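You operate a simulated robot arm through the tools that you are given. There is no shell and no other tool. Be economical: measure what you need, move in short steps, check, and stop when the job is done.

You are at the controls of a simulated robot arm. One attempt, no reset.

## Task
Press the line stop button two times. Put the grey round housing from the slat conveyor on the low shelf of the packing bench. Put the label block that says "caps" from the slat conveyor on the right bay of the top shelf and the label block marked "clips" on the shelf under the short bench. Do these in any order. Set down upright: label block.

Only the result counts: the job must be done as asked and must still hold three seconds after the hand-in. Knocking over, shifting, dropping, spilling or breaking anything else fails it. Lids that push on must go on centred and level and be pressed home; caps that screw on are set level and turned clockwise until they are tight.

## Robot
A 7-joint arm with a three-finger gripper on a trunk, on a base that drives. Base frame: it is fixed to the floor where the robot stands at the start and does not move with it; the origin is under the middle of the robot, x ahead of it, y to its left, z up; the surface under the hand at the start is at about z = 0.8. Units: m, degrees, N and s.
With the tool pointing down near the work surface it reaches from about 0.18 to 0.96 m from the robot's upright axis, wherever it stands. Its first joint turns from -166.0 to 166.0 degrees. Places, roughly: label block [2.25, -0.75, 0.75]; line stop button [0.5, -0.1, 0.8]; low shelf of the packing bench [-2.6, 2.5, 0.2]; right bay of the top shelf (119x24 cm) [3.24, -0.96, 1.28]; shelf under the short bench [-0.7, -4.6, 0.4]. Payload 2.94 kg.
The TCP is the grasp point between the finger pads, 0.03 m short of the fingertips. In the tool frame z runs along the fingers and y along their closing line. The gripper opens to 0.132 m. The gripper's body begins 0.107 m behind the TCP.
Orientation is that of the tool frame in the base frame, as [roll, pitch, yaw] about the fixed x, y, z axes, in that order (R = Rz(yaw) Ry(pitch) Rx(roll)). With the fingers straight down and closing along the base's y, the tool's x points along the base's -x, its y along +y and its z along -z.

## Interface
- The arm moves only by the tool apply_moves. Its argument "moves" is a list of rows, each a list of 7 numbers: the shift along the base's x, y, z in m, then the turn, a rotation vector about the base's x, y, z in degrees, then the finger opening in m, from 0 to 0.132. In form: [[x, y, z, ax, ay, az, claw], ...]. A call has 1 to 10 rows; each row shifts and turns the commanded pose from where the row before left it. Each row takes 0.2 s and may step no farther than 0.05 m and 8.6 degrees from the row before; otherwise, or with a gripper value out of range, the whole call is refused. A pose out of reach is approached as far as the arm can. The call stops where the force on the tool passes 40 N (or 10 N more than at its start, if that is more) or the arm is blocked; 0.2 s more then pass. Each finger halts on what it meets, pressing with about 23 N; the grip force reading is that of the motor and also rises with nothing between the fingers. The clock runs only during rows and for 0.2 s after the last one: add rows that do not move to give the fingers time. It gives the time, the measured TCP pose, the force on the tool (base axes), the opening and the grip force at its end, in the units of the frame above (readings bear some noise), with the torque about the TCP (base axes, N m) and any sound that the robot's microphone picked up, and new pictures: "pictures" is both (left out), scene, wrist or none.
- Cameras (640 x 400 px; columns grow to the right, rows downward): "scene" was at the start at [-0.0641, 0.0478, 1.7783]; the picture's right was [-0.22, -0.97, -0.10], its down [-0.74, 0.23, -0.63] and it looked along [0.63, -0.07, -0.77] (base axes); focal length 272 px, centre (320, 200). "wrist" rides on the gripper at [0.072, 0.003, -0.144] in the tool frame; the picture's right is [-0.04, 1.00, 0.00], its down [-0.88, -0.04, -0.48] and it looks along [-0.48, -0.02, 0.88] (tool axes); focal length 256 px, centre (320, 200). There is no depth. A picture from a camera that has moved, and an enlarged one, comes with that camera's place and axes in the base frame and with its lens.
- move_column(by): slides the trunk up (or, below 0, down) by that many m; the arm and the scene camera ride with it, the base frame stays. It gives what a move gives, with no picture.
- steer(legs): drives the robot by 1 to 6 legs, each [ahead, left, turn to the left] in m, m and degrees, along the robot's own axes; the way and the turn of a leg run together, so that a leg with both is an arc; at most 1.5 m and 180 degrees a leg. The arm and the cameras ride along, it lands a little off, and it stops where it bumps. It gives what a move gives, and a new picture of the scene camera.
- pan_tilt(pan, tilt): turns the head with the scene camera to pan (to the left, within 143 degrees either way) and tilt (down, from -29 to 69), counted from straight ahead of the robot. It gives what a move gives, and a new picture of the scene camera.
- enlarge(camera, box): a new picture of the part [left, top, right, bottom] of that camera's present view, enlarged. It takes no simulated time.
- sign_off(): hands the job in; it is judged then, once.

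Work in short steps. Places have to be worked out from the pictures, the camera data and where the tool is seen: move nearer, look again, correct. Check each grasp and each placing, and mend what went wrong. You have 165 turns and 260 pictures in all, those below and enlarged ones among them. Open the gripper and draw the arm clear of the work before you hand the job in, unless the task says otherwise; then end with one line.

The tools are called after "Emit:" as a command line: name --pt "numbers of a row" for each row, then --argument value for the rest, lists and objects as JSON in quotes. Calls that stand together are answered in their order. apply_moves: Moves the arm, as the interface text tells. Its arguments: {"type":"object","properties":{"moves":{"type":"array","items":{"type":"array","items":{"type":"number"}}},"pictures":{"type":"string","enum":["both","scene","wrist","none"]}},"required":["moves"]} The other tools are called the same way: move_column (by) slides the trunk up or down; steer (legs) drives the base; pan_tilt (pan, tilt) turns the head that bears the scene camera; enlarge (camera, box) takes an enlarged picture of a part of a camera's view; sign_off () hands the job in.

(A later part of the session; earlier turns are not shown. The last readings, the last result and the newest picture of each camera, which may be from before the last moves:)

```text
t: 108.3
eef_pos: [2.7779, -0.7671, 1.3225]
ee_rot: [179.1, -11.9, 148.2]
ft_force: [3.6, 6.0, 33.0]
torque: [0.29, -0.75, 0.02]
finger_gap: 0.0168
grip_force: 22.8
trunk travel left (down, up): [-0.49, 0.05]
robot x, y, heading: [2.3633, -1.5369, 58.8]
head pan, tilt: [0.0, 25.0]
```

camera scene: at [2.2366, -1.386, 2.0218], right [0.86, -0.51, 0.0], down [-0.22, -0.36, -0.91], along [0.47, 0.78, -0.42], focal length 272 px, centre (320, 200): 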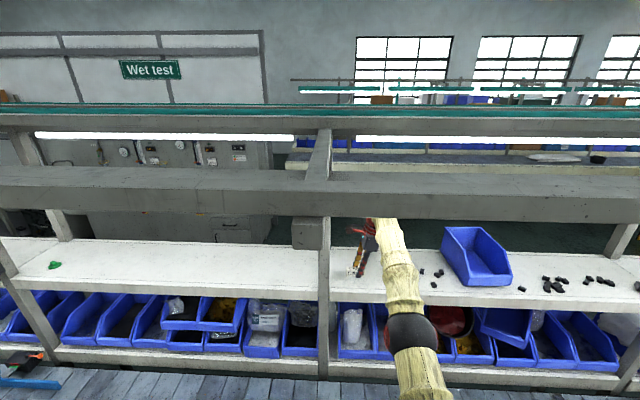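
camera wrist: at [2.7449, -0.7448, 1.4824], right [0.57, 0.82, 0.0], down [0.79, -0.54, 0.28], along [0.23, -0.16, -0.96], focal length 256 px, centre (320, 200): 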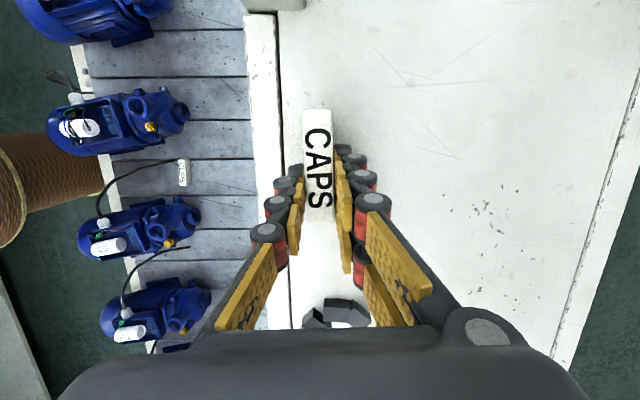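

Contact made (33 N). I'll ease up a few mm to unload, then open the fingers gently.

Emit:
apply_moves --pt "0 0 0.006 0 0 0 0" --pt "0 0 0 0 0 0 0.005" --pictures "none"

Emit:
apply_moves --pt "0 0 0 0 0 0 0.02" --pt "0 0 0 0 0 0 0.03" --pt "0 0 0 0 0 0 0.04" --pt "0 0 0 0 0 0 0.04" --pictures "wrist"

```text
t: 108.9
eef_pos: [2.7791, -0.7679, 1.3209]
ee_rot: [179.5, -11.8, 148.1]
ft_force: [7.1, 10.1, 27.1]
torque: [0.4, -0.75, 0.2]
finger_gap: 0.0172
grip_force: 22.4
trunk travel left (down, up): [-0.49, 0.05]
robot x, y, heading: [2.3675, -1.5411, 58.8]
head pan, tilt: [0.0, 25.0]
```

```text
t: 109.9
eef_pos: [2.7776, -0.7682, 1.3201]
ee_rot: [179.7, -11.9, 148.0]
ft_force: [-0.5, -0.2, 16.0]
torque: [-0.25, 0.01, 0.03]
finger_gap: 0.0405
grip_force: 0.0
trunk travel left (down, up): [-0.49, 0.05]
robot x, y, heading: [2.3619, -1.5397, 59.0]
head pan, tilt: [0.0, 25.0]
camera wrist: at [2.7437, -0.7459, 1.4764], right [0.57, 0.82, 0.0], down [0.79, -0.54, 0.28], along [0.23, -0.16, -0.96], focal length 256 px, centre (320, 200)
```

wrist: 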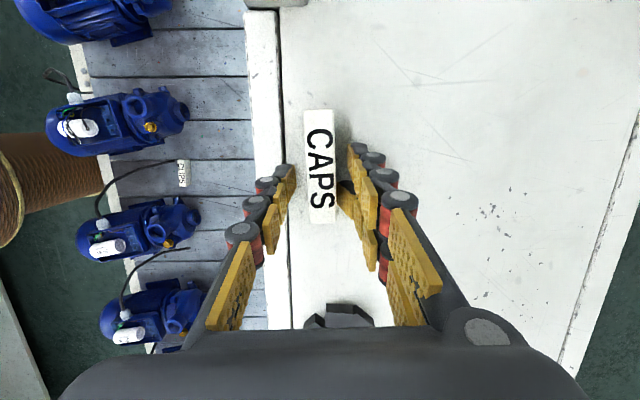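

The block stands free on the shelf. Lifting straight up to check it stays put.

Emit:
apply_moves --pt "0 0 0.01 0 0 0 0.045" --pt "0 0 0.02 0 0 0 0.05" --pt "0 0 0.03 0 0 0 0.05" --pictures "both"

```text
t: 110.7
eef_pos: [2.7762, -0.7724, 1.3811]
ee_rot: [179.7, -11.9, 148.0]
ft_force: [-0.9, -0.3, -0.6]
torque: [0.01, -0.03, -0.02]
finger_gap: 0.0501
grip_force: 0.2
out of reach, approached as far as the arm can: row 3
trunk travel left (down, up): [-0.49, 0.05]
robot x, y, heading: [2.3656, -1.5406, 58.8]
head pan, tilt: [0.0, 25.0]
camera scene: at [2.2351, -1.3886, 2.0219], right [0.86, -0.51, 0.0], down [-0.22, -0.36, -0.91], along [0.47, 0.78, -0.42], focal length 272 px, centre (320, 200)
camera wrist: at [2.742, -0.7488, 1.5362], right [0.57, 0.82, 0.0], down [0.79, -0.54, 0.28], along [0.23, -0.16, -0.96], focal length 256 px, centre (320, 200)
```

scene: 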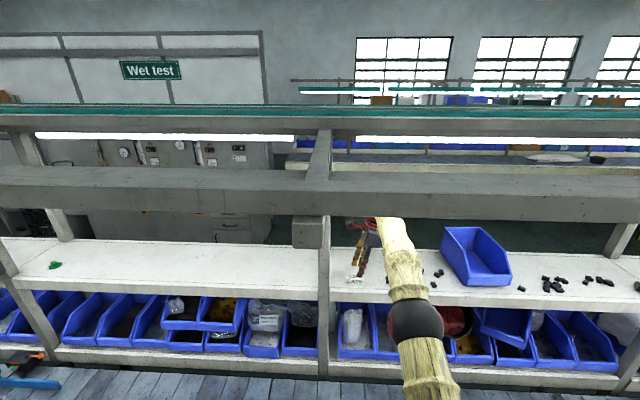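
wrist: 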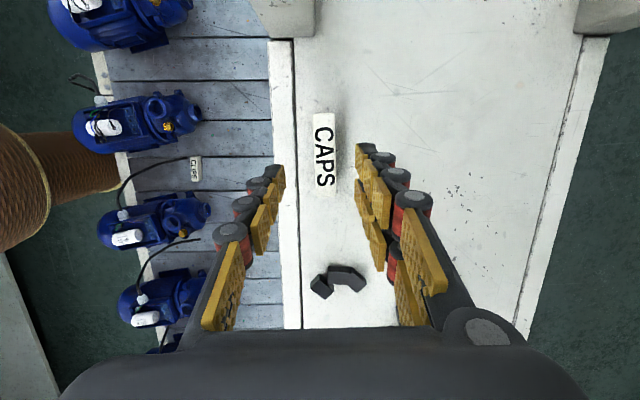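

CAPS stands upright on the right bay. I'll back out by the reverse sequence: retract and raise the arm while lowering the trunk.

Emit:
apply_moves --pt "-0.012 -0.02 0.02 0 0 0 0.05" --pt "-0.012 -0.02 0.02 0 0 0 0.05" --pt "-0.012 -0.02 0.02 0 0 0 0.05" --pictures "none"

Emit:
move_column --by -0.07

Emit:
apply_moves --pt "-0.014 -0.022 0.02 0 0 0 0.05" --pt "-0.014 -0.022 0.02 0 0 0 0.05" --pt "-0.014 -0.022 0.02 0 0 0 0.05" --pictures "none"

Emit:
move_column --by -0.07

Emit:
apply_moves --pt "-0.014 -0.022 0.0 0 0 0 0.05" --pt "-0.014 -0.022 0.0 0 0 0 0.05" --pt "-0.014 -0.022 0.0 0 0 0 0.05" --pictures "none"

Emit:
move_column --by -0.08

Emit:
apply_moves --pt "-0.02 -0.03 0.0 0 0 0 0.05" --pt "-0.02 -0.03 0.0 0 0 0 0.05" --pictures "scene"

```text
t: 111.5
eef_pos: [2.7383, -0.8341, 1.4425]
ee_rot: [179.6, -11.9, 148.1]
ft_force: [-0.6, -0.5, 0.3]
torque: [0.13, -0.05, -0.01]
finger_gap: 0.0502
grip_force: 0.1
trunk travel left (down, up): [-0.49, 0.05]
robot x, y, heading: [2.3628, -1.5356, 59.2]
head pan, tilt: [0.0, 25.0]
```

```text
t: 112.6
eef_pos: [2.7404, -0.8311, 1.3717]
ee_rot: [179.6, -11.9, 148.0]
ft_force: [-0.4, -0.6, -0.7]
torque: [0.03, 0.01, 0.04]
finger_gap: 0.05
grip_force: 0.1
trunk travel left (down, up): [-0.42, 0.12]
robot x, y, heading: [2.362, -1.5385, 59.2]
head pan, tilt: [0.0, 25.0]
```

```text
t: 113.4
eef_pos: [2.6971, -0.8999, 1.4304]
ee_rot: [179.7, -11.9, 148.0]
ft_force: [-1.4, -0.4, 0.6]
torque: [0.08, -0.03, 0.0]
finger_gap: 0.05
grip_force: 0.0
trunk travel left (down, up): [-0.42, 0.12]
robot x, y, heading: [2.3684, -1.5381, 58.7]
head pan, tilt: [0.0, 25.0]
```

```text
t: 114.5
eef_pos: [2.6992, -0.898, 1.3605]
ee_rot: [179.7, -12.0, 148.1]
ft_force: [-0.9, -0.1, -0.5]
torque: [0.03, 0.02, 0.0]
finger_gap: 0.05
grip_force: 0.1
trunk travel left (down, up): [-0.35, 0.19]
robot x, y, heading: [2.3674, -1.5349, 59.0]
head pan, tilt: [0.0, 25.0]
```

```text
t: 115.2
eef_pos: [2.6561, -0.9646, 1.3604]
ee_rot: [179.4, -11.8, 148.0]
ft_force: [0.3, 0.0, 0.0]
torque: [0.04, -0.03, -0.03]
finger_gap: 0.0499
grip_force: 0.1
trunk travel left (down, up): [-0.35, 0.19]
robot x, y, heading: [2.3645, -1.5394, 58.9]
head pan, tilt: [0.0, 25.0]
```

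```text
t: 116.4
eef_pos: [2.657, -0.9633, 1.28]
ee_rot: [179.5, -11.9, 148.0]
ft_force: [0.3, -0.9, 0.2]
torque: [0.02, 0.0, 0.0]
finger_gap: 0.05
grip_force: 0.1
trunk travel left (down, up): [-0.27, 0.27]
robot x, y, heading: [2.3638, -1.5363, 58.8]
head pan, tilt: [0.0, 25.0]
```

```text
t: 117.0
eef_pos: [2.6166, -1.0262, 1.2804]
ee_rot: [179.6, -12.0, 148.0]
ft_force: [0.0, -0.5, 1.2]
torque: [0.03, 0.02, -0.04]
finger_gap: 0.0499
grip_force: 0.0
trunk travel left (down, up): [-0.27, 0.27]
robot x, y, heading: [2.3659, -1.5373, 58.9]
head pan, tilt: [0.0, 25.0]
camera scene: at [2.2356, -1.3877, 1.8018], right [0.86, -0.51, 0.0], down [-0.22, -0.36, -0.91], along [0.47, 0.78, -0.42], focal length 272 px, centre (320, 200)
```

scene: 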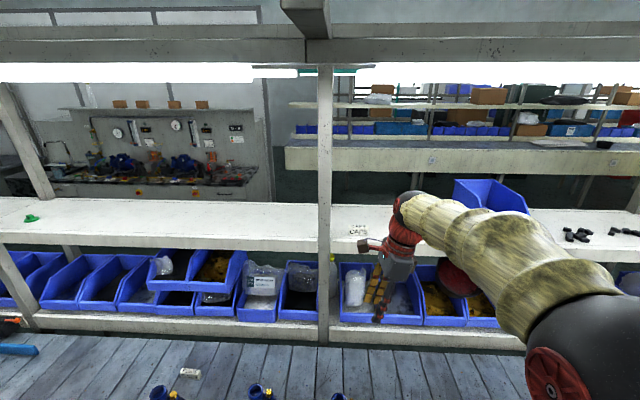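

CAPS is visible on the shelf. CLIPS should be at ~[2.64, -1.10]; I'll bring the gripper above it and look.

Emit:
apply_moves --pt "0.004 -0.013 -0.045 0 0 0 0.07" --pt "0.004 -0.013 -0.045 0 0 0 0.07" --pt "0.004 -0.013 -0.045 0 0 0 0.07" --pt "0.004 -0.013 -0.045 0 0 0 0.07" --pt "0.004 -0.013 -0.045 0 0 0 0.07" --pt "0.003 -0.009 0 0 0 0 0.07" --pt "0 0 0 0 0 0 0.07" --pictures "wrist"

```text
t: 118.6
eef_pos: [2.6411, -1.0985, 1.0541]
ee_rot: [179.6, -11.9, 148.0]
ft_force: [0.0, -1.1, -0.1]
torque: [0.04, 0.03, 0.01]
finger_gap: 0.0698
grip_force: 0.1
trunk travel left (down, up): [-0.27, 0.27]
robot x, y, heading: [2.3661, -1.5357, 59.0]
head pan, tilt: [0.0, 25.0]
camera wrist: at [2.6071, -1.0761, 1.2105], right [0.57, 0.82, 0.0], down [0.79, -0.54, 0.28], along [0.23, -0.16, -0.96], focal length 256 px, centre (320, 200)
```

wrist: 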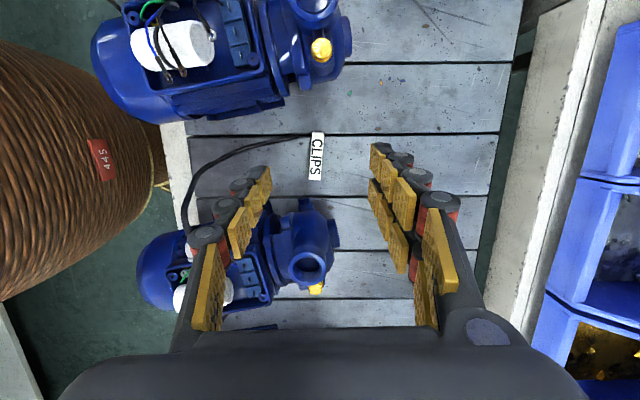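

A cable runs up to the block's far corner. Enlarging to see whether it touches the block.

Emit:
enlarge --camera "wrist" --box '[230, 100, 390, 200]'

```text
4.00 times, centred on (310, 150) of wrist
camera zoom: at [2.6071, -1.0761, 1.2105], right [0.57, 0.82, 0.0], down [0.79, -0.54, 0.28], along [0.23, -0.16, -0.96], focal length 1024 px, centre (360, 400)
```

zoom: 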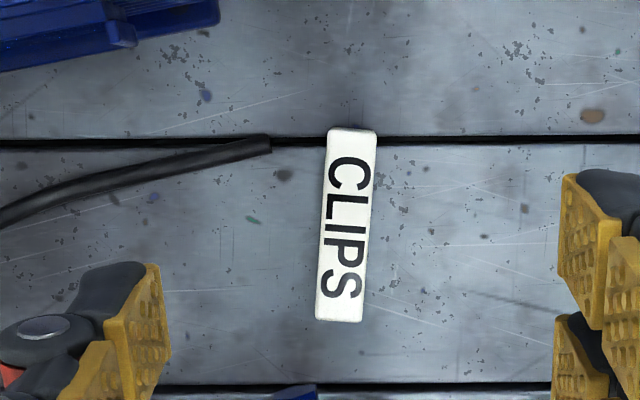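

The cable end is ~2 cm left of the block's "C" end, not touching. I'll use a narrower opening and grip toward the "S" end. Descending to just above.

Emit:
apply_moves --pt "0.004 -0.006 -0.04 0 0 -4 0.055" --pt "0.004 -0.0065 -0.04 0 0 0 0.055" --pt "0 0 -0.04 0 0 0 0.055" --pt "0 0 -0.04 0 0 0 0.055" --pt "0 0 -0.03 0 0 0 0.055" --pt "0 0 0 0 0 0 0.055" --pictures "wrist"

```text
t: 120.0
eef_pos: [2.6475, -1.1094, 0.8662]
ee_rot: [179.7, -11.9, 144.0]
ft_force: [-0.1, -0.3, 0.5]
torque: [-0.03, 0.01, 0.02]
finger_gap: 0.055
grip_force: 0.1
trunk travel left (down, up): [-0.27, 0.27]
robot x, y, heading: [2.3646, -1.538, 59.2]
head pan, tilt: [0.0, 25.0]
camera wrist: at [2.6153, -1.0839, 1.0212], right [0.62, 0.78, 0.0], down [0.75, -0.6, 0.28], along [0.22, -0.18, -0.96], focal length 256 px, centre (320, 200)
```

wrist: 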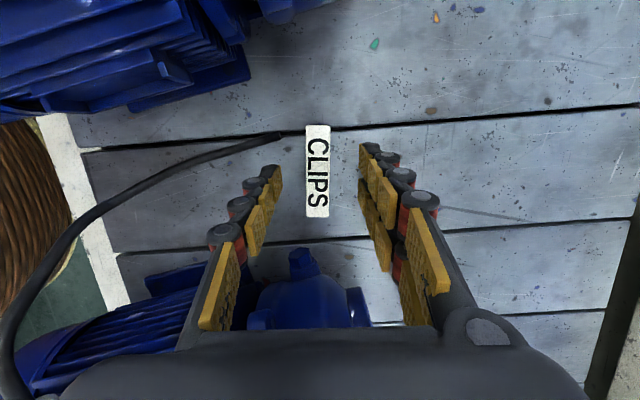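

Well centred. Lowering to grasp height and closing.

Emit:
apply_moves --pt "0.003 -0.002 -0.016 0 0 0 0.055" --pt "0 0 -0.014 0 0 0 0.055" --pt "0 0 0 0 0 0 0.03" --pt "0 0 0 0 0 0 0.0" --pt "0 0 0 0 0 0 0" --pt "0 0 0 0 0 0 0" --pictures "wrist"

```text
t: 121.4
eef_pos: [2.6524, -1.1124, 0.8345]
ee_rot: [179.7, -11.8, 144.0]
ft_force: [0.1, 1.3, 0.2]
torque: [0.02, -0.02, -0.02]
finger_gap: 0.017
grip_force: 22.9
trunk travel left (down, up): [-0.27, 0.27]
robot x, y, heading: [2.3629, -1.5391, 59.1]
head pan, tilt: [0.0, 25.0]
camera wrist: at [2.619, -1.0872, 0.991], right [0.62, 0.78, 0.0], down [0.75, -0.6, 0.28], along [0.22, -0.18, -0.96], focal length 256 px, centre (320, 200)
```

wrist: 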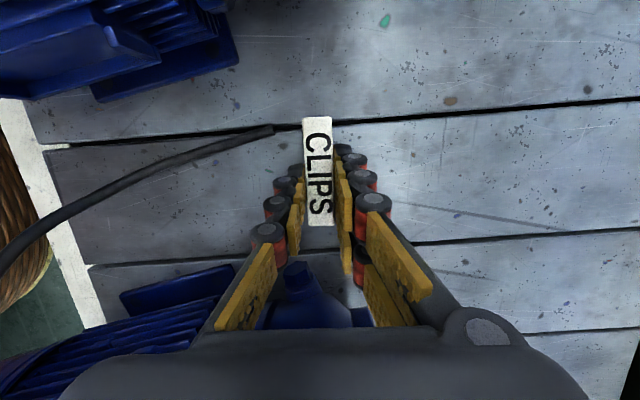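

CLIPS is gripped (17 mm). Lift it clear, then look around for the way to the short bench.

Emit:
apply_moves --pt "0 0 0.02 0 0 0 0" --pt "0 0 0.04 0 0 0 0" --pt "0 0 0.05 0 0 0 0" --pt "0 0 0.05 0 0 0 0" --pt "0 0 0.05 0 0 0 0" --pt "0 0 0.05 0 0 0 0" --pt "-0.02 -0.035 0.02 0 0 0 0" --pt "0 0 0 0 0 0 0" --pictures "wrist"

Emit:
pan_tilt --pan -120 --tilt 20

Emit:
pan_tilt --pan 140 --tilt 20

```text
t: 123.2
eef_pos: [2.6299, -1.147, 1.1137]
ee_rot: [179.8, -11.9, 144.0]
ft_force: [1.2, -0.6, 0.1]
torque: [0.02, -0.04, 0.01]
finger_gap: 0.0168
grip_force: 22.6
trunk travel left (down, up): [-0.27, 0.27]
robot x, y, heading: [2.3654, -1.5369, 59.1]
head pan, tilt: [0.0, 25.0]
camera wrist: at [2.5972, -1.1221, 1.2695], right [0.62, 0.78, 0.0], down [0.75, -0.6, 0.28], along [0.22, -0.18, -0.96], focal length 256 px, centre (320, 200)
```

wrist: 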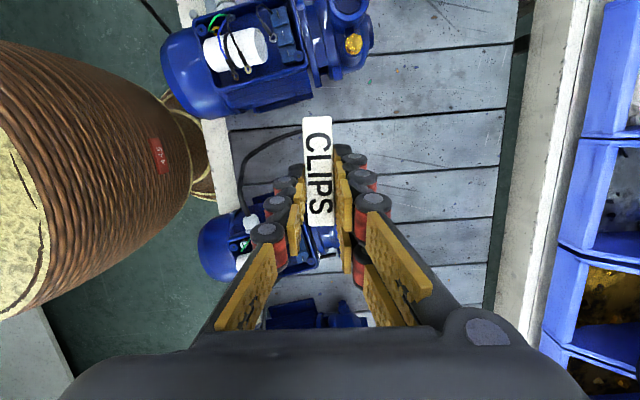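

```text
t: 125.2
eef_pos: [2.629, -1.1463, 1.1128]
ee_rot: [179.7, -11.8, 144.1]
ft_force: [0.1, 0.0, -0.1]
torque: [-0.01, 0.0, -0.03]
finger_gap: 0.0168
grip_force: 23.1
trunk travel left (down, up): [-0.27, 0.27]
robot x, y, heading: [2.3641, -1.5384, 59.2]
head pan, tilt: [-120.0, 20.0]
camera scene: at [2.234, -1.5472, 1.8099], right [-0.87, -0.49, 0.0], down [-0.17, 0.3, -0.94], along [0.46, -0.82, -0.34], focal length 272 px, centre (320, 200)
```

scene: 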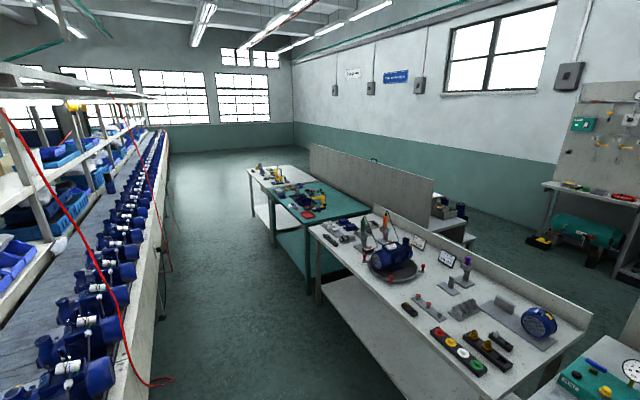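

```text
t: 128.8
eef_pos: [2.6299, -1.1461, 1.114]
ee_rot: [179.7, -11.9, 144.0]
ft_force: [-0.7, 0.1, 0.6]
torque: [0.02, 0.01, 0.01]
finger_gap: 0.0168
grip_force: 23.2
trunk travel left (down, up): [-0.27, 0.27]
robot x, y, heading: [2.3644, -1.5402, 59.0]
head pan, tilt: [140.0, 20.0]
camera scene: at [2.1007, -1.4961, 1.8099], right [-0.33, 0.95, 0.0], down [0.32, 0.11, -0.94], along [-0.89, -0.31, -0.34], focal length 272 px, centre (320, 200)
```

scene: 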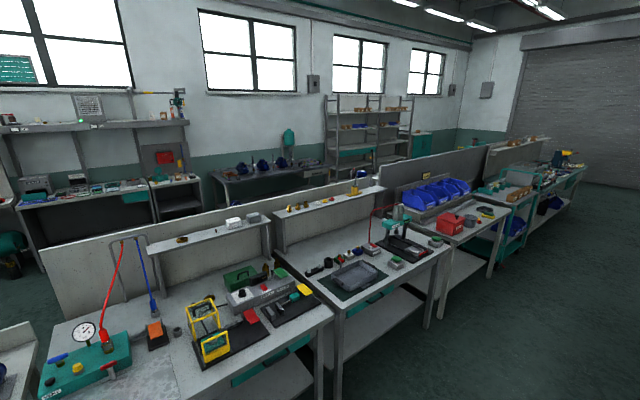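

The target at [-0.7, -4.6] projects to about (180, 206) in this view, along the far wall. Enlarging that area.

Emit:
enlarge --camera "scene" --box '[0, 80, 360, 290]'

Emit:
enlarge --camera "scene" --box '[100, 130, 260, 240]'

```text
1.78 times, centred on (180, 185) of scene
camera zoom: at [2.1007, -1.4961, 1.8099], right [-0.33, 0.95, 0.0], down [0.32, 0.11, -0.94], along [-0.89, -0.31, -0.34], focal length 484 px, centre (569, 227)
```

zoom: 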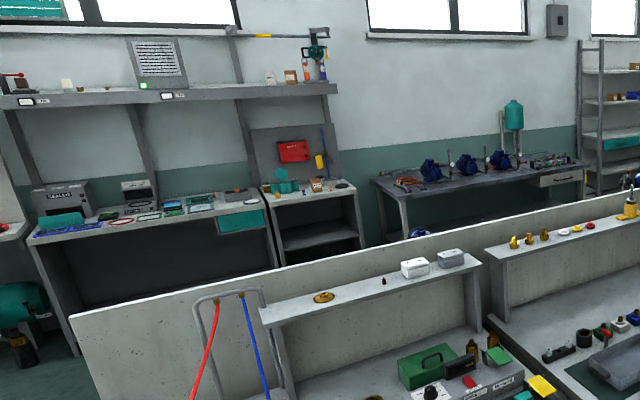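

```text
3.64 times, centred on (180, 185) of scene
camera zoom: at [2.1007, -1.4961, 1.8099], right [-0.33, 0.95, 0.0], down [0.32, 0.11, -0.94], along [-0.89, -0.31, -0.34], focal length 990 px, centre (829, 254)
```

zoom: 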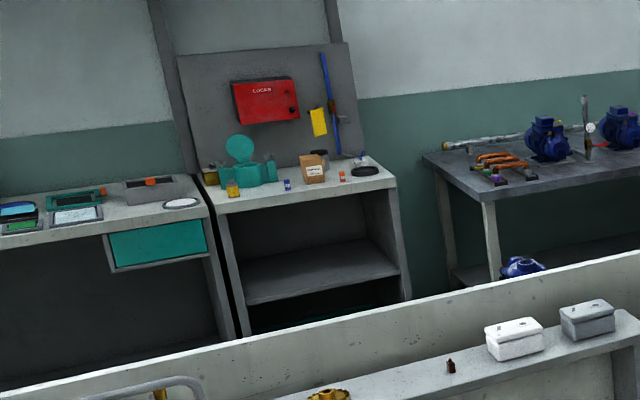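

The short bench is a cabinet with an open front and an inner shelf at z≈0.4, front edge near lateral -4.1. I need a way past the bench row, so I'll back off a bit, turn parallel to the aisle, and look sideways.

Emit:
steer --legs '[[-0.25, 0, 0], [0, 0, -91]]'

Emit:
pan_tilt --pan -90 --tilt 30

```text
t: 134.5
eef_pos: [2.6321, -2.0105, 1.1132]
ee_rot: [179.7, -11.9, 54.7]
ft_force: [-0.6, -0.4, -1.1]
torque: [0.03, 0.0, -0.01]
finger_gap: 0.0172
grip_force: 23.3
trunk travel left (down, up): [-0.27, 0.27]
robot x, y, heading: [2.2369, -1.7529, -30.0]
head pan, tilt: [140.0, 20.0]
camera scene: at [2.278, -1.4847, 1.8099], right [0.94, 0.34, 0.0], down [0.11, -0.32, -0.94], along [-0.32, 0.89, -0.34], focal length 272 px, centre (320, 200)
```

scene: 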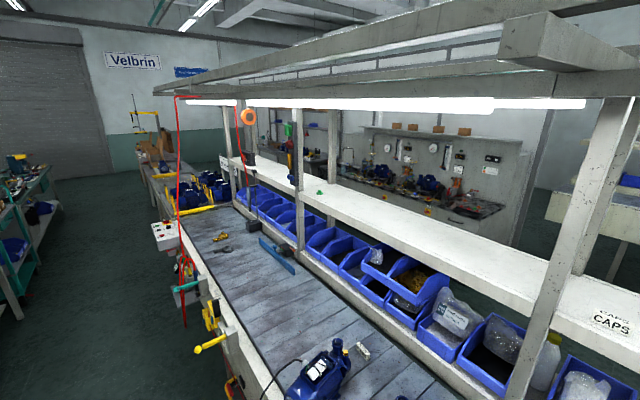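

```text
t: 137.8
eef_pos: [2.6324, -2.0115, 1.1139]
ee_rot: [179.7, -11.9, 54.8]
ft_force: [0.8, -0.2, -0.3]
torque: [-0.01, -0.03, 0.01]
finger_gap: 0.017
grip_force: 23.3
trunk travel left (down, up): [-0.27, 0.27]
robot x, y, heading: [2.2357, -1.7512, -30.4]
head pan, tilt: [-90.0, 30.0]
camera scene: at [2.2637, -1.6504, 1.7938], right [-0.86, 0.5, 0.0], down [0.25, 0.43, -0.87], along [-0.44, -0.75, -0.5], focal length 272 px, centre (320, 200)
```

scene: 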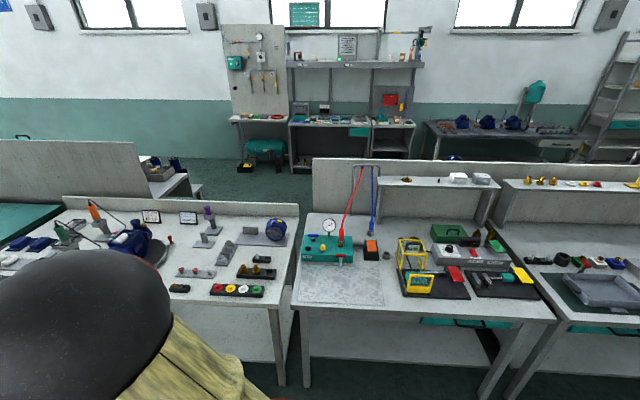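

No passable gap between the benches here; the row seems to end near along 6.9 ahead. I'll drive up the aisle in steps.

Emit:
steer --legs '[[1.4, 0, -1.6], [1.4, 0, 0]]'

Emit:
pan_tilt --pan -35 --tilt 25

```text
t: 151.4
eef_pos: [5.0171, -3.51, 1.1137]
ee_rot: [179.7, -11.9, 52.8]
ft_force: [0.8, 0.1, -1.1]
torque: [0.04, 0.0, 0.02]
finger_gap: 0.017
grip_force: 22.2
trunk travel left (down, up): [-0.27, 0.27]
robot x, y, heading: [4.6297, -3.231, -32.1]
head pan, tilt: [-90.0, 30.0]
camera scene: at [4.6612, -3.137, 1.7938], right [-0.85, 0.53, 0.0], down [0.27, 0.42, -0.87], along [-0.46, -0.73, -0.5], focal length 272 px, centre (320, 200)
```

scene: 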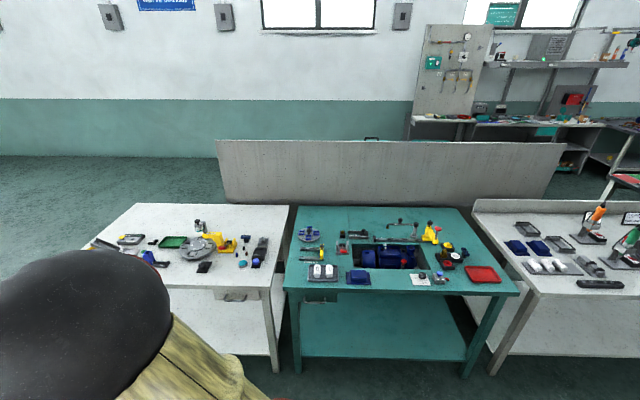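

```text
t: 152.6
eef_pos: [5.0166, -3.5109, 1.1137]
ee_rot: [179.7, -11.9, 52.7]
ft_force: [0.4, -0.4, -0.4]
torque: [-0.02, -0.01, 0.0]
finger_gap: 0.0168
grip_force: 22.1
trunk travel left (down, up): [-0.27, 0.27]
robot x, y, heading: [4.6345, -3.2371, -32.4]
head pan, tilt: [-35.0, 25.0]
camera scene: at [4.7448, -3.1454, 1.8018], right [-0.92, -0.39, 0.0], down [-0.16, 0.39, -0.91], along [0.35, -0.84, -0.42], focal length 272 px, centre (320, 200)
```

scene: 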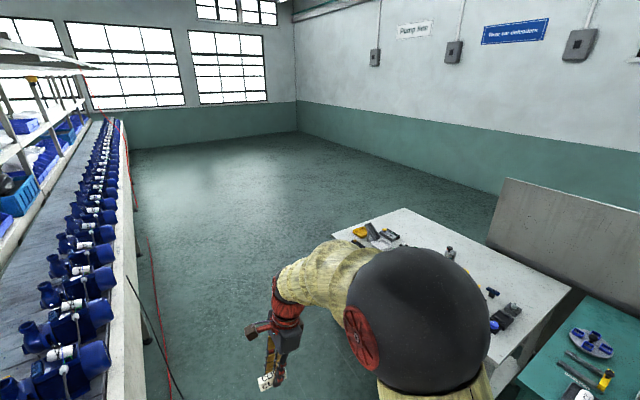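

The last bench ends at about along 6.9. I'll pass it, turn right around the end, and look along the back aisle.

Emit:
steer --legs '[[1.0, 0, 0], [1.0, 0, 0], [0, 0, -90], [1.3, 0, 0]]'

Emit:
pan_tilt --pan -60 --tilt 20

```text
t: 172.5
eef_pos: [5.3884, -5.7985, 1.1127]
ee_rot: [179.7, -11.8, -35.5]
ft_force: [0.2, -0.4, -0.4]
torque: [-0.01, -0.03, -0.01]
finger_gap: 0.0169
grip_force: 23.2
trunk travel left (down, up): [-0.27, 0.27]
robot x, y, heading: [5.6486, -5.4066, -120.6]
head pan, tilt: [-35.0, 25.0]
camera scene: at [5.7449, -5.5124, 1.8018], right [-0.42, 0.91, 0.0], down [0.38, 0.18, -0.91], along [-0.82, -0.38, -0.42], focal length 272 px, centre (320, 200)
```

scene: 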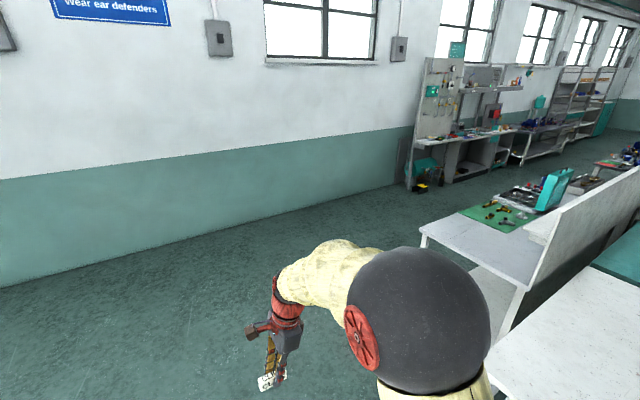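

```text
t: 173.3
eef_pos: [5.3877, -5.7976, 1.1141]
ee_rot: [179.7, -11.9, -35.5]
ft_force: [0.0, 0.1, -0.6]
torque: [0.01, 0.01, -0.01]
finger_gap: 0.0169
grip_force: 23.0
trunk travel left (down, up): [-0.27, 0.27]
robot x, y, heading: [5.645, -5.4037, -120.5]
head pan, tilt: [-60.0, 20.0]
camera scene: at [5.7356, -5.4733, 1.8099], right [0.01, 1.0, 0.0], down [0.34, 0.0, -0.94], along [-0.94, 0.01, -0.34], focal length 272 px, centre (320, 200)
```

scene: 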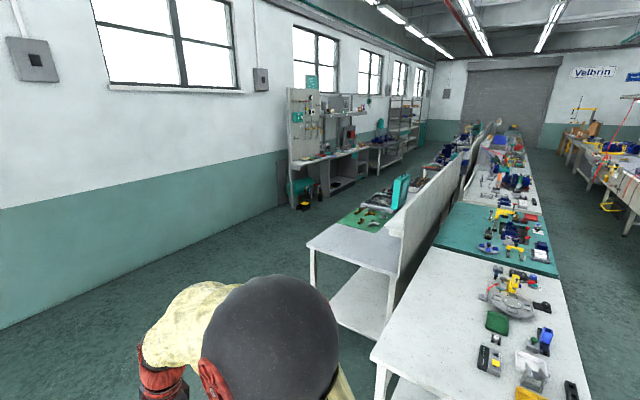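

Back benches' edge is at lateral -2.6 and wall benches start near -4.1, so I'll use a lane at about -3.3: forward, turn right, then down the back aisle.

Emit:
steer --legs '[[0.85, 0, -0.75], [0.85, 0, -0.75], [0, 0, -90], [1.4, 0, 0], [1.4, 0, 0]]'

Emit:
pan_tilt --pan 20 --tilt 25

```text
t: 199.0
eef_pos: [1.9892, -5.0834, 1.1129]
ee_rot: [179.7, -12.0, -126.7]
ft_force: [0.8, -0.1, -1.7]
torque: [0.02, -0.03, 0.02]
finger_gap: 0.0172
grip_force: 23.2
trunk travel left (down, up): [-0.27, 0.27]
robot x, y, heading: [2.3764, -5.3518, 148.4]
head pan, tilt: [-60.0, 20.0]
camera scene: at [2.3085, -5.437, 1.8099], right [1.0, -0.03, 0.0], down [-0.01, -0.34, -0.94], along [0.03, 0.94, -0.34], focal length 272 px, centre (320, 200)
```

scene: 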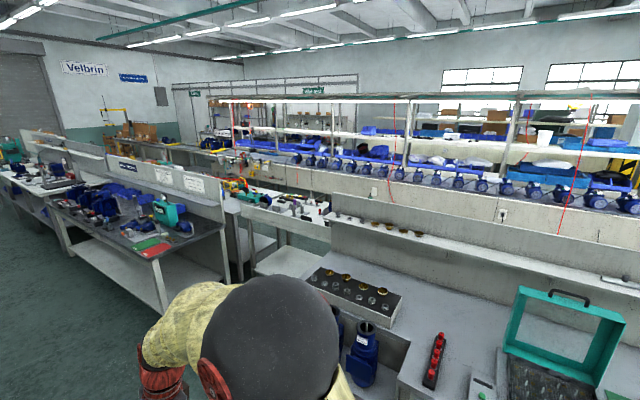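

```text
t: 200.5
eef_pos: [1.9906, -5.0844, 1.1127]
ee_rot: [179.7, -11.9, -126.7]
ft_force: [-0.5, 0.4, -0.3]
torque: [0.0, 0.0, -0.01]
finger_gap: 0.0169
grip_force: 22.5
trunk travel left (down, up): [-0.27, 0.27]
robot x, y, heading: [2.3791, -5.3518, 148.2]
head pan, tilt: [20.0, 25.0]
camera scene: at [2.2157, -5.5115, 1.8018], right [0.2, 0.98, 0.0], down [0.41, -0.09, -0.91], along [-0.89, 0.18, -0.42], focal length 272 px, centre (320, 200)
```

scene: 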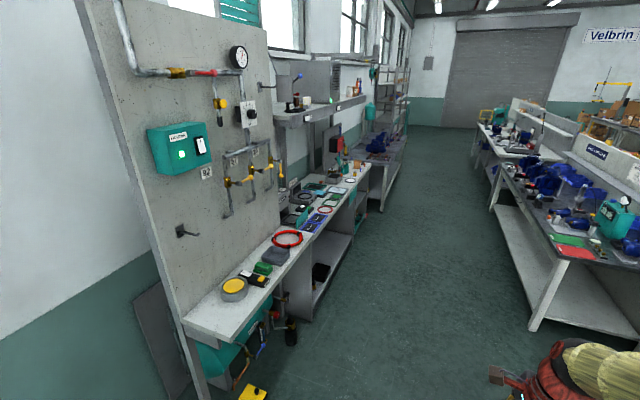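

The back aisle is clear. Driving on ~2.95 m to stand beside the short bench, then looking left at it.

Emit:
steer --legs '[[1.5, 0, -0.2], [1.45, 0, 0]]'

Emit:
pan_tilt --pan 80 --tilt 40

```text
t: 214.7
eef_pos: [-0.5239, -3.5366, 1.1141]
ee_rot: [179.7, -11.9, -126.2]
ft_force: [-0.8, 0.0, 0.2]
torque: [0.03, 0.01, 0.02]
finger_gap: 0.017
grip_force: 22.5
trunk travel left (down, up): [-0.27, 0.27]
robot x, y, heading: [-0.1327, -3.8034, 148.8]
head pan, tilt: [20.0, 25.0]
camera scene: at [-0.2936, -3.9624, 1.8018], right [0.19, 0.98, 0.0], down [0.41, -0.08, -0.91], along [-0.89, 0.18, -0.42], focal length 272 px, centre (320, 200)
```

scene: 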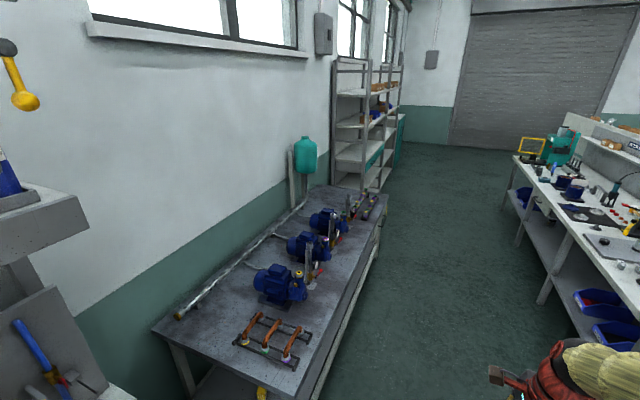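

```text
t: 216.0
eef_pos: [-0.5227, -3.5361, 1.1138]
ee_rot: [179.7, -12.0, -126.2]
ft_force: [0.0, 0.3, -0.2]
torque: [0.02, -0.03, 0.05]
finger_gap: 0.0172
grip_force: 23.2
trunk travel left (down, up): [-0.27, 0.27]
robot x, y, heading: [-0.1265, -3.8013, 148.7]
head pan, tilt: [80.0, 40.0]
camera scene: at [-0.2591, -4.0443, 1.7785], right [-0.75, 0.66, 0.0], down [0.42, 0.48, -0.77], along [-0.5, -0.58, -0.64], focal length 272 px, centre (320, 200)
```

scene: 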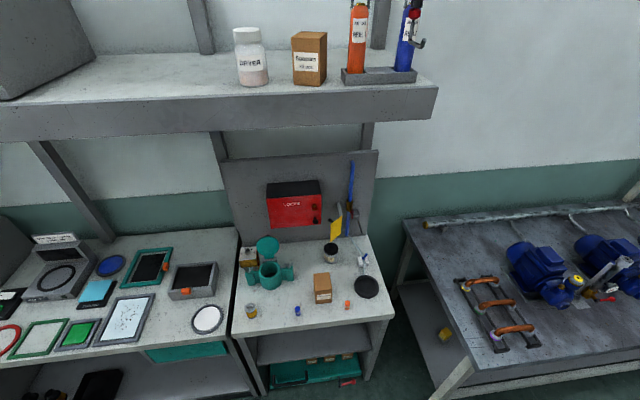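

The shelf opening is right there (bench front at lateral ≈ -4.02, along 1.6–2.15). To place inside it the tool must lean strongly, so I'll regrasp on a free surface first. I'll move ahead 0.2 m and turn left to face the wall.

Emit:
steer --legs '[[0.2, 0, 0], [0, 0, 89.5]]'

Emit:
pan_tilt --pan -15 --tilt 45

```text
t: 221.5
eef_pos: [-0.5743, -4.0866, 1.1134]
ee_rot: [179.7, -11.9, -36.7]
ft_force: [0.0, -0.7, -0.6]
torque: [-0.01, 0.03, 0.0]
finger_gap: 0.0169
grip_force: 23.1
trunk travel left (down, up): [-0.27, 0.27]
robot x, y, heading: [-0.3069, -3.7006, -121.6]
head pan, tilt: [80.0, 40.0]
camera scene: at [-0.0627, -3.8284, 1.7785], right [-0.67, -0.75, 0.0], down [-0.48, 0.43, -0.77], along [0.57, -0.51, -0.64], focal length 272 px, centre (320, 200)
```

scene: 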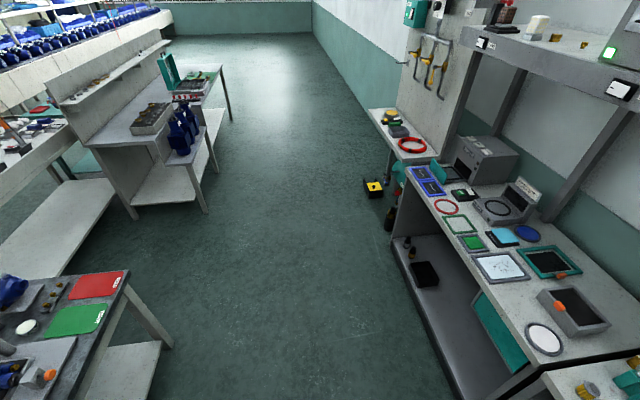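

```text
t: 223.2
eef_pos: [-0.5752, -4.0848, 1.1137]
ee_rot: [179.6, -11.9, -36.6]
ft_force: [-0.1, -0.7, -0.2]
torque: [0.0, -0.05, 0.04]
finger_gap: 0.0166
grip_force: 23.2
trunk travel left (down, up): [-0.27, 0.27]
robot x, y, heading: [-0.3027, -3.6942, -121.7]
head pan, tilt: [-15.0, 45.0]
camera scene: at [-0.1854, -3.8277, 1.7712], right [-0.69, 0.73, 0.0], down [0.51, 0.49, -0.71], along [-0.51, -0.49, -0.71], focal length 272 px, centre (320, 200)
```

scene: 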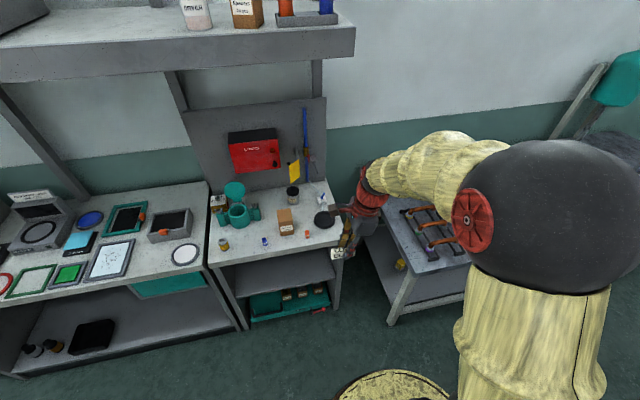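

I have a good view of the short bench shelf and the pipe test bench beside it. Enlarging the test bench corner to find a free spot for regrasping.

Emit:
enlarge --camera "scene" --box '[200, 170, 480, 345]'

```text
2.29 times, centred on (340, 258) of scene
camera zoom: at [-0.1854, -3.8277, 1.7712], right [-0.69, 0.73, 0.0], down [0.51, 0.49, -0.71], along [-0.51, -0.49, -0.71], focal length 622 px, centre (274, 69)
```

zoom: 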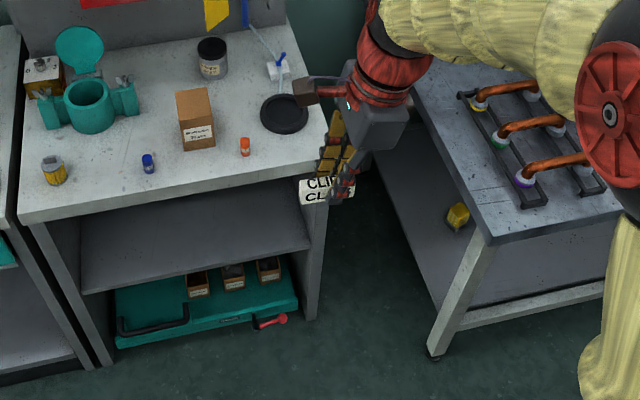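

I'll set the block on the free front-right spot of the short bench top (~[-0.73, -4.31]). First rotate the tool by -85° so the camera faces the wall and the lean is toward me.

Emit:
apply_moves --pt "0 0 0 0 0 -8.5 0" --pt "0 0 0 0 0 -8.5 0" --pt "0 0 0 0 0 -8.5 0" --pt "0 0 0 0 0 -8.5 0" --pt "0 0 0 0 0 -8.5 0" --pt "0 0 0 0 0 -8.5 0" --pt "0 0 0 0 0 -8.5 0" --pt "0 0 0 0 0 -8.5 0" --pt "0 0 0 0 0 -8.5 0" --pt "0 0 0 0 0 -8.5 0" --pictures "both"

```text
t: 225.4
eef_pos: [-0.5795, -4.0856, 1.117]
ee_rot: [180.0, -11.8, -119.8]
ft_force: [-0.1, -0.1, -1.1]
torque: [0.04, -0.03, 0.02]
finger_gap: 0.0169
grip_force: 23.5
out of reach, approached as far as the arm can: row 10
trunk travel left (down, up): [-0.27, 0.27]
robot x, y, heading: [-0.3046, -3.6987, -121.9]
head pan, tilt: [-15.0, 45.0]
camera scene: at [-0.1871, -3.8293, 1.7712], right [-0.69, 0.73, 0.0], down [0.52, 0.49, -0.71], along [-0.51, -0.48, -0.71], focal length 272 px, centre (320, 200)
camera wrist: at [-0.6023, -4.1211, 1.2736], right [-0.84, 0.54, -0.01], down [0.51, 0.81, 0.29], along [0.16, 0.24, -0.96], focal length 256 px, centre (320, 200)
```

scene: 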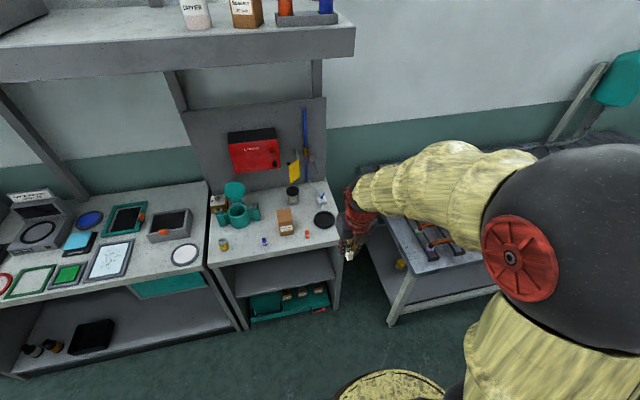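
wrist: 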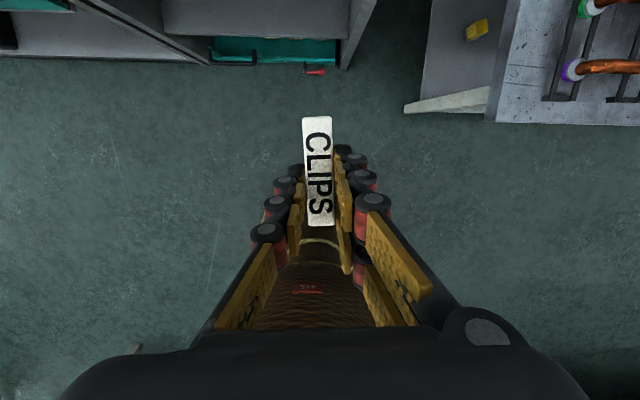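

Rotation reached its limit at -119.8°, which is good enough. Moving the block above the free spot on the short bench top and lowering partway.

Emit:
apply_moves --pt "-0.025 -0.037 0 0 0 0.5 0" --pt "-0.025 -0.037 0 0 0 0.5 0" --pt "-0.025 -0.037 0 0 0 0 0" --pt "-0.025 -0.037 0 0 0 0 0" --pt "-0.025 -0.037 0 0 0 0 0" --pt "-0.025 -0.037 0 0 0 0 0" --pt "0 0 -0.04 0 0 0 0" --pt "0 0 -0.04 0 0 0 0" --pt "0 0 -0.04 0 0 0 0" --pt "0 0 0 0 0 0 0" --pictures "both"

```text
t: 227.6
eef_pos: [-0.7384, -4.2968, 0.9943]
ee_rot: [179.8, -12.0, -120.5]
ft_force: [0.2, -0.1, -0.5]
torque: [0.03, 0.04, 0.01]
finger_gap: 0.0174
grip_force: 22.9
out of reach, approached as far as the arm can: row 1, 5, 6
trunk travel left (down, up): [-0.27, 0.27]
robot x, y, heading: [-0.3039, -3.6965, -121.7]
head pan, tilt: [-15.0, 45.0]
camera scene: at [-0.1855, -3.8279, 1.7712], right [-0.69, 0.73, 0.0], down [0.51, 0.49, -0.71], along [-0.51, -0.48, -0.71], focal length 272 px, centre (320, 200)
camera wrist: at [-0.7629, -4.3323, 1.1507], right [-0.84, 0.54, -0.01], down [0.52, 0.81, 0.28], along [0.16, 0.23, -0.96], focal length 256 px, centre (320, 200)
```

scene: 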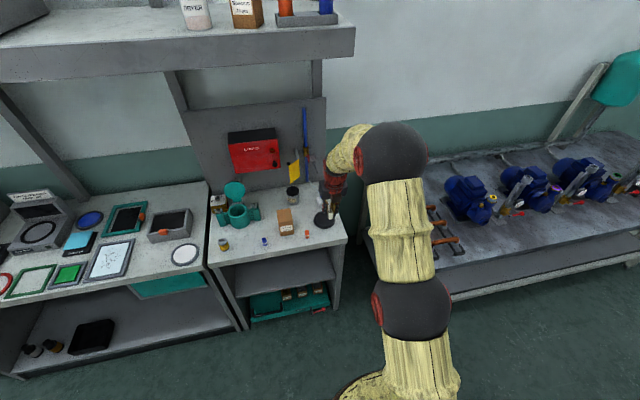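
wrist: 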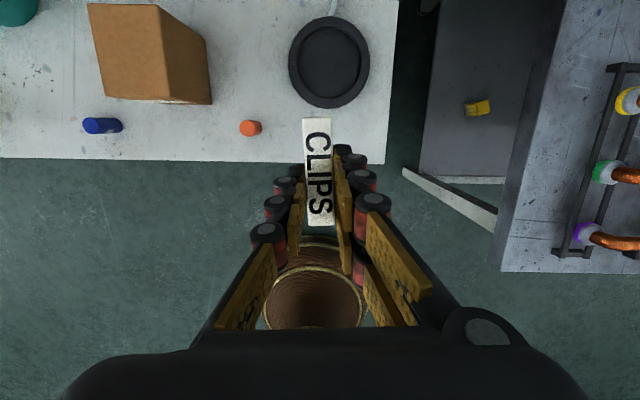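

The free depth here is too small (a disc sits close behind the edge). The pipe bench has a ~0.12 m free strip on its left, z≈0.72; I'll back off and sidestep right 0.42 so that strip is straight ahead.

Emit:
apply_moves --pt "0.0 0.0 0.045 0 0 0 0" --pt "0.0 0.0 0.045 0 0 0 0" --pt "0.02 0.035 0.02 0 0 0 0" --pt "0.022 0.037 0.01 0 0 0 0" --pt "0.022 0.037 0 0 0 0 0" --pt "0.022 0.037 0 0 0 0 0" --pt "0.022 0.037 0 0 0 0 0" --pt "0 0 0 0 0 0 0" --pictures "none"

Emit:
steer --legs '[[0, -0.42, 0]]'

Emit:
apply_moves --pt "0 0 0 0 0 0 0" --pictures "wrist"

```text
t: 229.4
eef_pos: [-0.6326, -4.1125, 1.1165]
ee_rot: [179.7, -11.9, -120.7]
ft_force: [-0.2, -0.5, 0.2]
torque: [-0.01, 0.0, 0.01]
finger_gap: 0.0168
grip_force: 22.8
trunk travel left (down, up): [-0.27, 0.27]
robot x, y, heading: [-0.3041, -3.6938, -121.4]
head pan, tilt: [-15.0, 45.0]
```

```text
t: 231.9
eef_pos: [-0.9818, -3.8978, 1.1172]
ee_rot: [179.7, -11.9, -120.7]
ft_force: [0.4, 0.5, -0.3]
torque: [0.01, -0.04, -0.02]
finger_gap: 0.0168
grip_force: 23.2
trunk travel left (down, up): [-0.27, 0.27]
robot x, y, heading: [-0.6559, -3.4766, -121.7]
head pan, tilt: [-15.0, 45.0]
camera scene: at [-0.5372, -3.6104, 1.7712], right [-0.69, 0.73, 0.0], down [0.52, 0.48, -0.71], along [-0.51, -0.48, -0.71], focal length 272 px, centre (320, 200)
```

scene: 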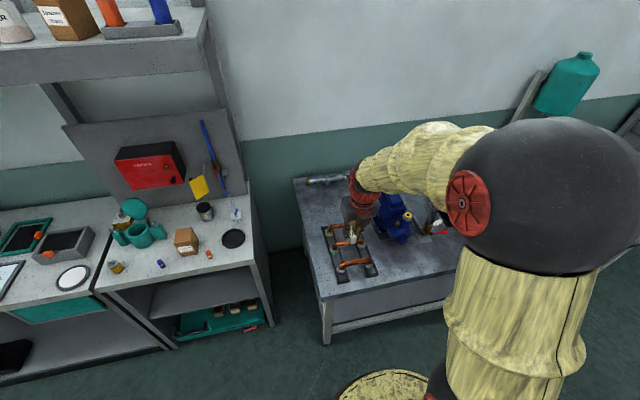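

```text
t: 232.3
eef_pos: [-0.9823, -3.8968, 1.1175]
ee_rot: [179.6, -11.9, -120.6]
ft_force: [0.2, 0.1, 0.4]
torque: [0.02, -0.02, 0.0]
finger_gap: 0.017
grip_force: 23.0
trunk travel left (down, up): [-0.27, 0.27]
robot x, y, heading: [-0.6604, -3.4802, -121.7]
head pan, tilt: [-15.0, 45.0]
camera wrist: at [-1.0058, -3.9321, 1.273], right [-0.84, 0.55, 0.0], down [0.52, 0.8, 0.28], along [0.16, 0.24, -0.96], focal length 256 px, centre (320, 200)
```

wrist: 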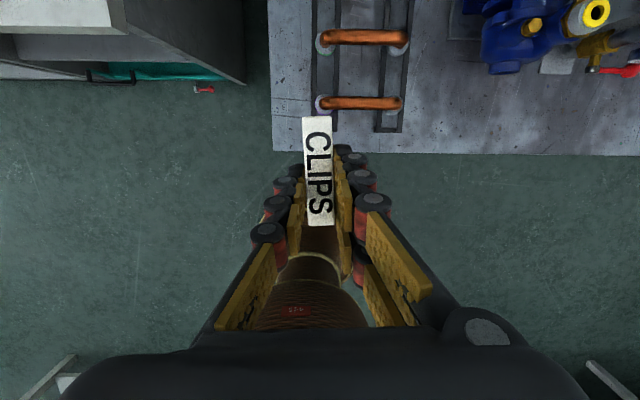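

There's a roomier free area to the right of the manifold. Sidestep right another 0.29 and move the block forward above it.

Emit:
steer --legs '[[0, -0.29, 0]]'

Emit:
apply_moves --pt "-0.02 -0.03 -0.03 0 0 0 0" --pt "-0.01 -0.015 -0.045 0 0 0 0" --pt "0 0 -0.045 0 0 0 0" --pt "0 0 -0.045 0 0 0 0" --pt "0 0 0 0 0 0 0" --pictures "both"

```text
t: 234.3
eef_pos: [-1.2298, -3.7436, 1.1177]
ee_rot: [179.7, -12.0, -120.9]
ft_force: [-0.9, 0.5, -0.7]
torque: [-0.01, -0.03, 0.01]
finger_gap: 0.017
grip_force: 23.4
trunk travel left (down, up): [-0.27, 0.27]
robot x, y, heading: [-0.9043, -3.3284, -121.9]
head pan, tilt: [-15.0, 45.0]
camera scene: at [-0.7833, -3.4584, 1.7713], right [-0.68, 0.73, 0.0], down [0.52, 0.48, -0.71], along [-0.52, -0.48, -0.71], focal length 272 px, centre (320, 200)
```

scene: 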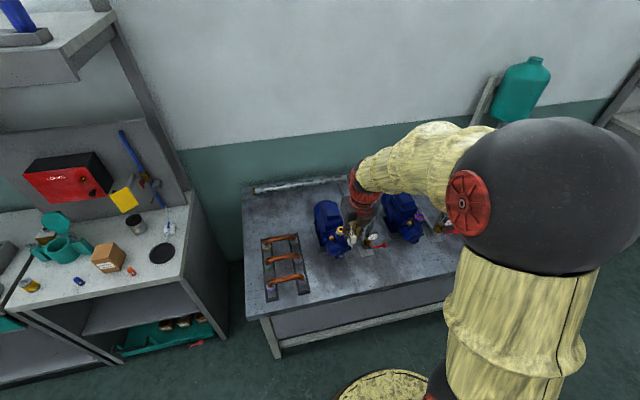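

```text
t: 235.5
eef_pos: [-1.2595, -3.7896, 0.9514]
ee_rot: [179.6, -12.0, -120.9]
ft_force: [0.3, 0.2, -0.1]
torque: [0.0, 0.0, -0.01]
finger_gap: 0.0169
grip_force: 23.0
trunk travel left (down, up): [-0.27, 0.27]
robot x, y, heading: [-0.9052, -3.3272, -121.9]
head pan, tilt: [-15.0, 45.0]
camera scene: at [-0.7829, -3.459, 1.7712], right [-0.68, 0.73, 0.0], down [0.52, 0.48, -0.71], along [-0.52, -0.48, -0.71], focal length 272 px, centre (320, 200)
camera wrist: at [-1.2825, -3.8256, 1.1079], right [-0.84, 0.55, 0.0], down [0.53, 0.8, 0.28], along [0.16, 0.24, -0.96], focal length 256 px, centre (320, 200)
```

scene: 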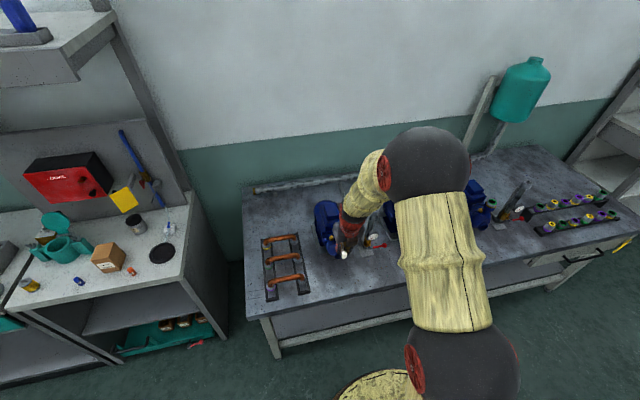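
wrist: 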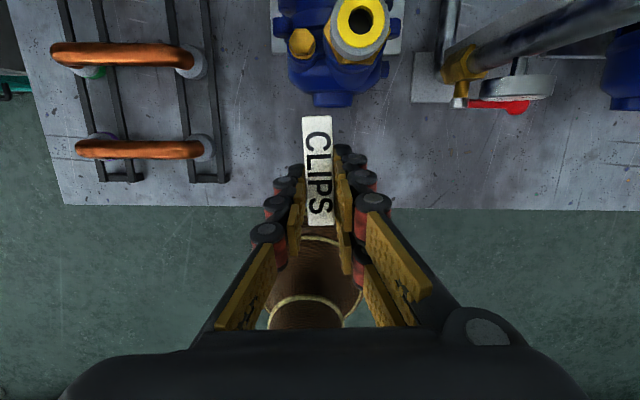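

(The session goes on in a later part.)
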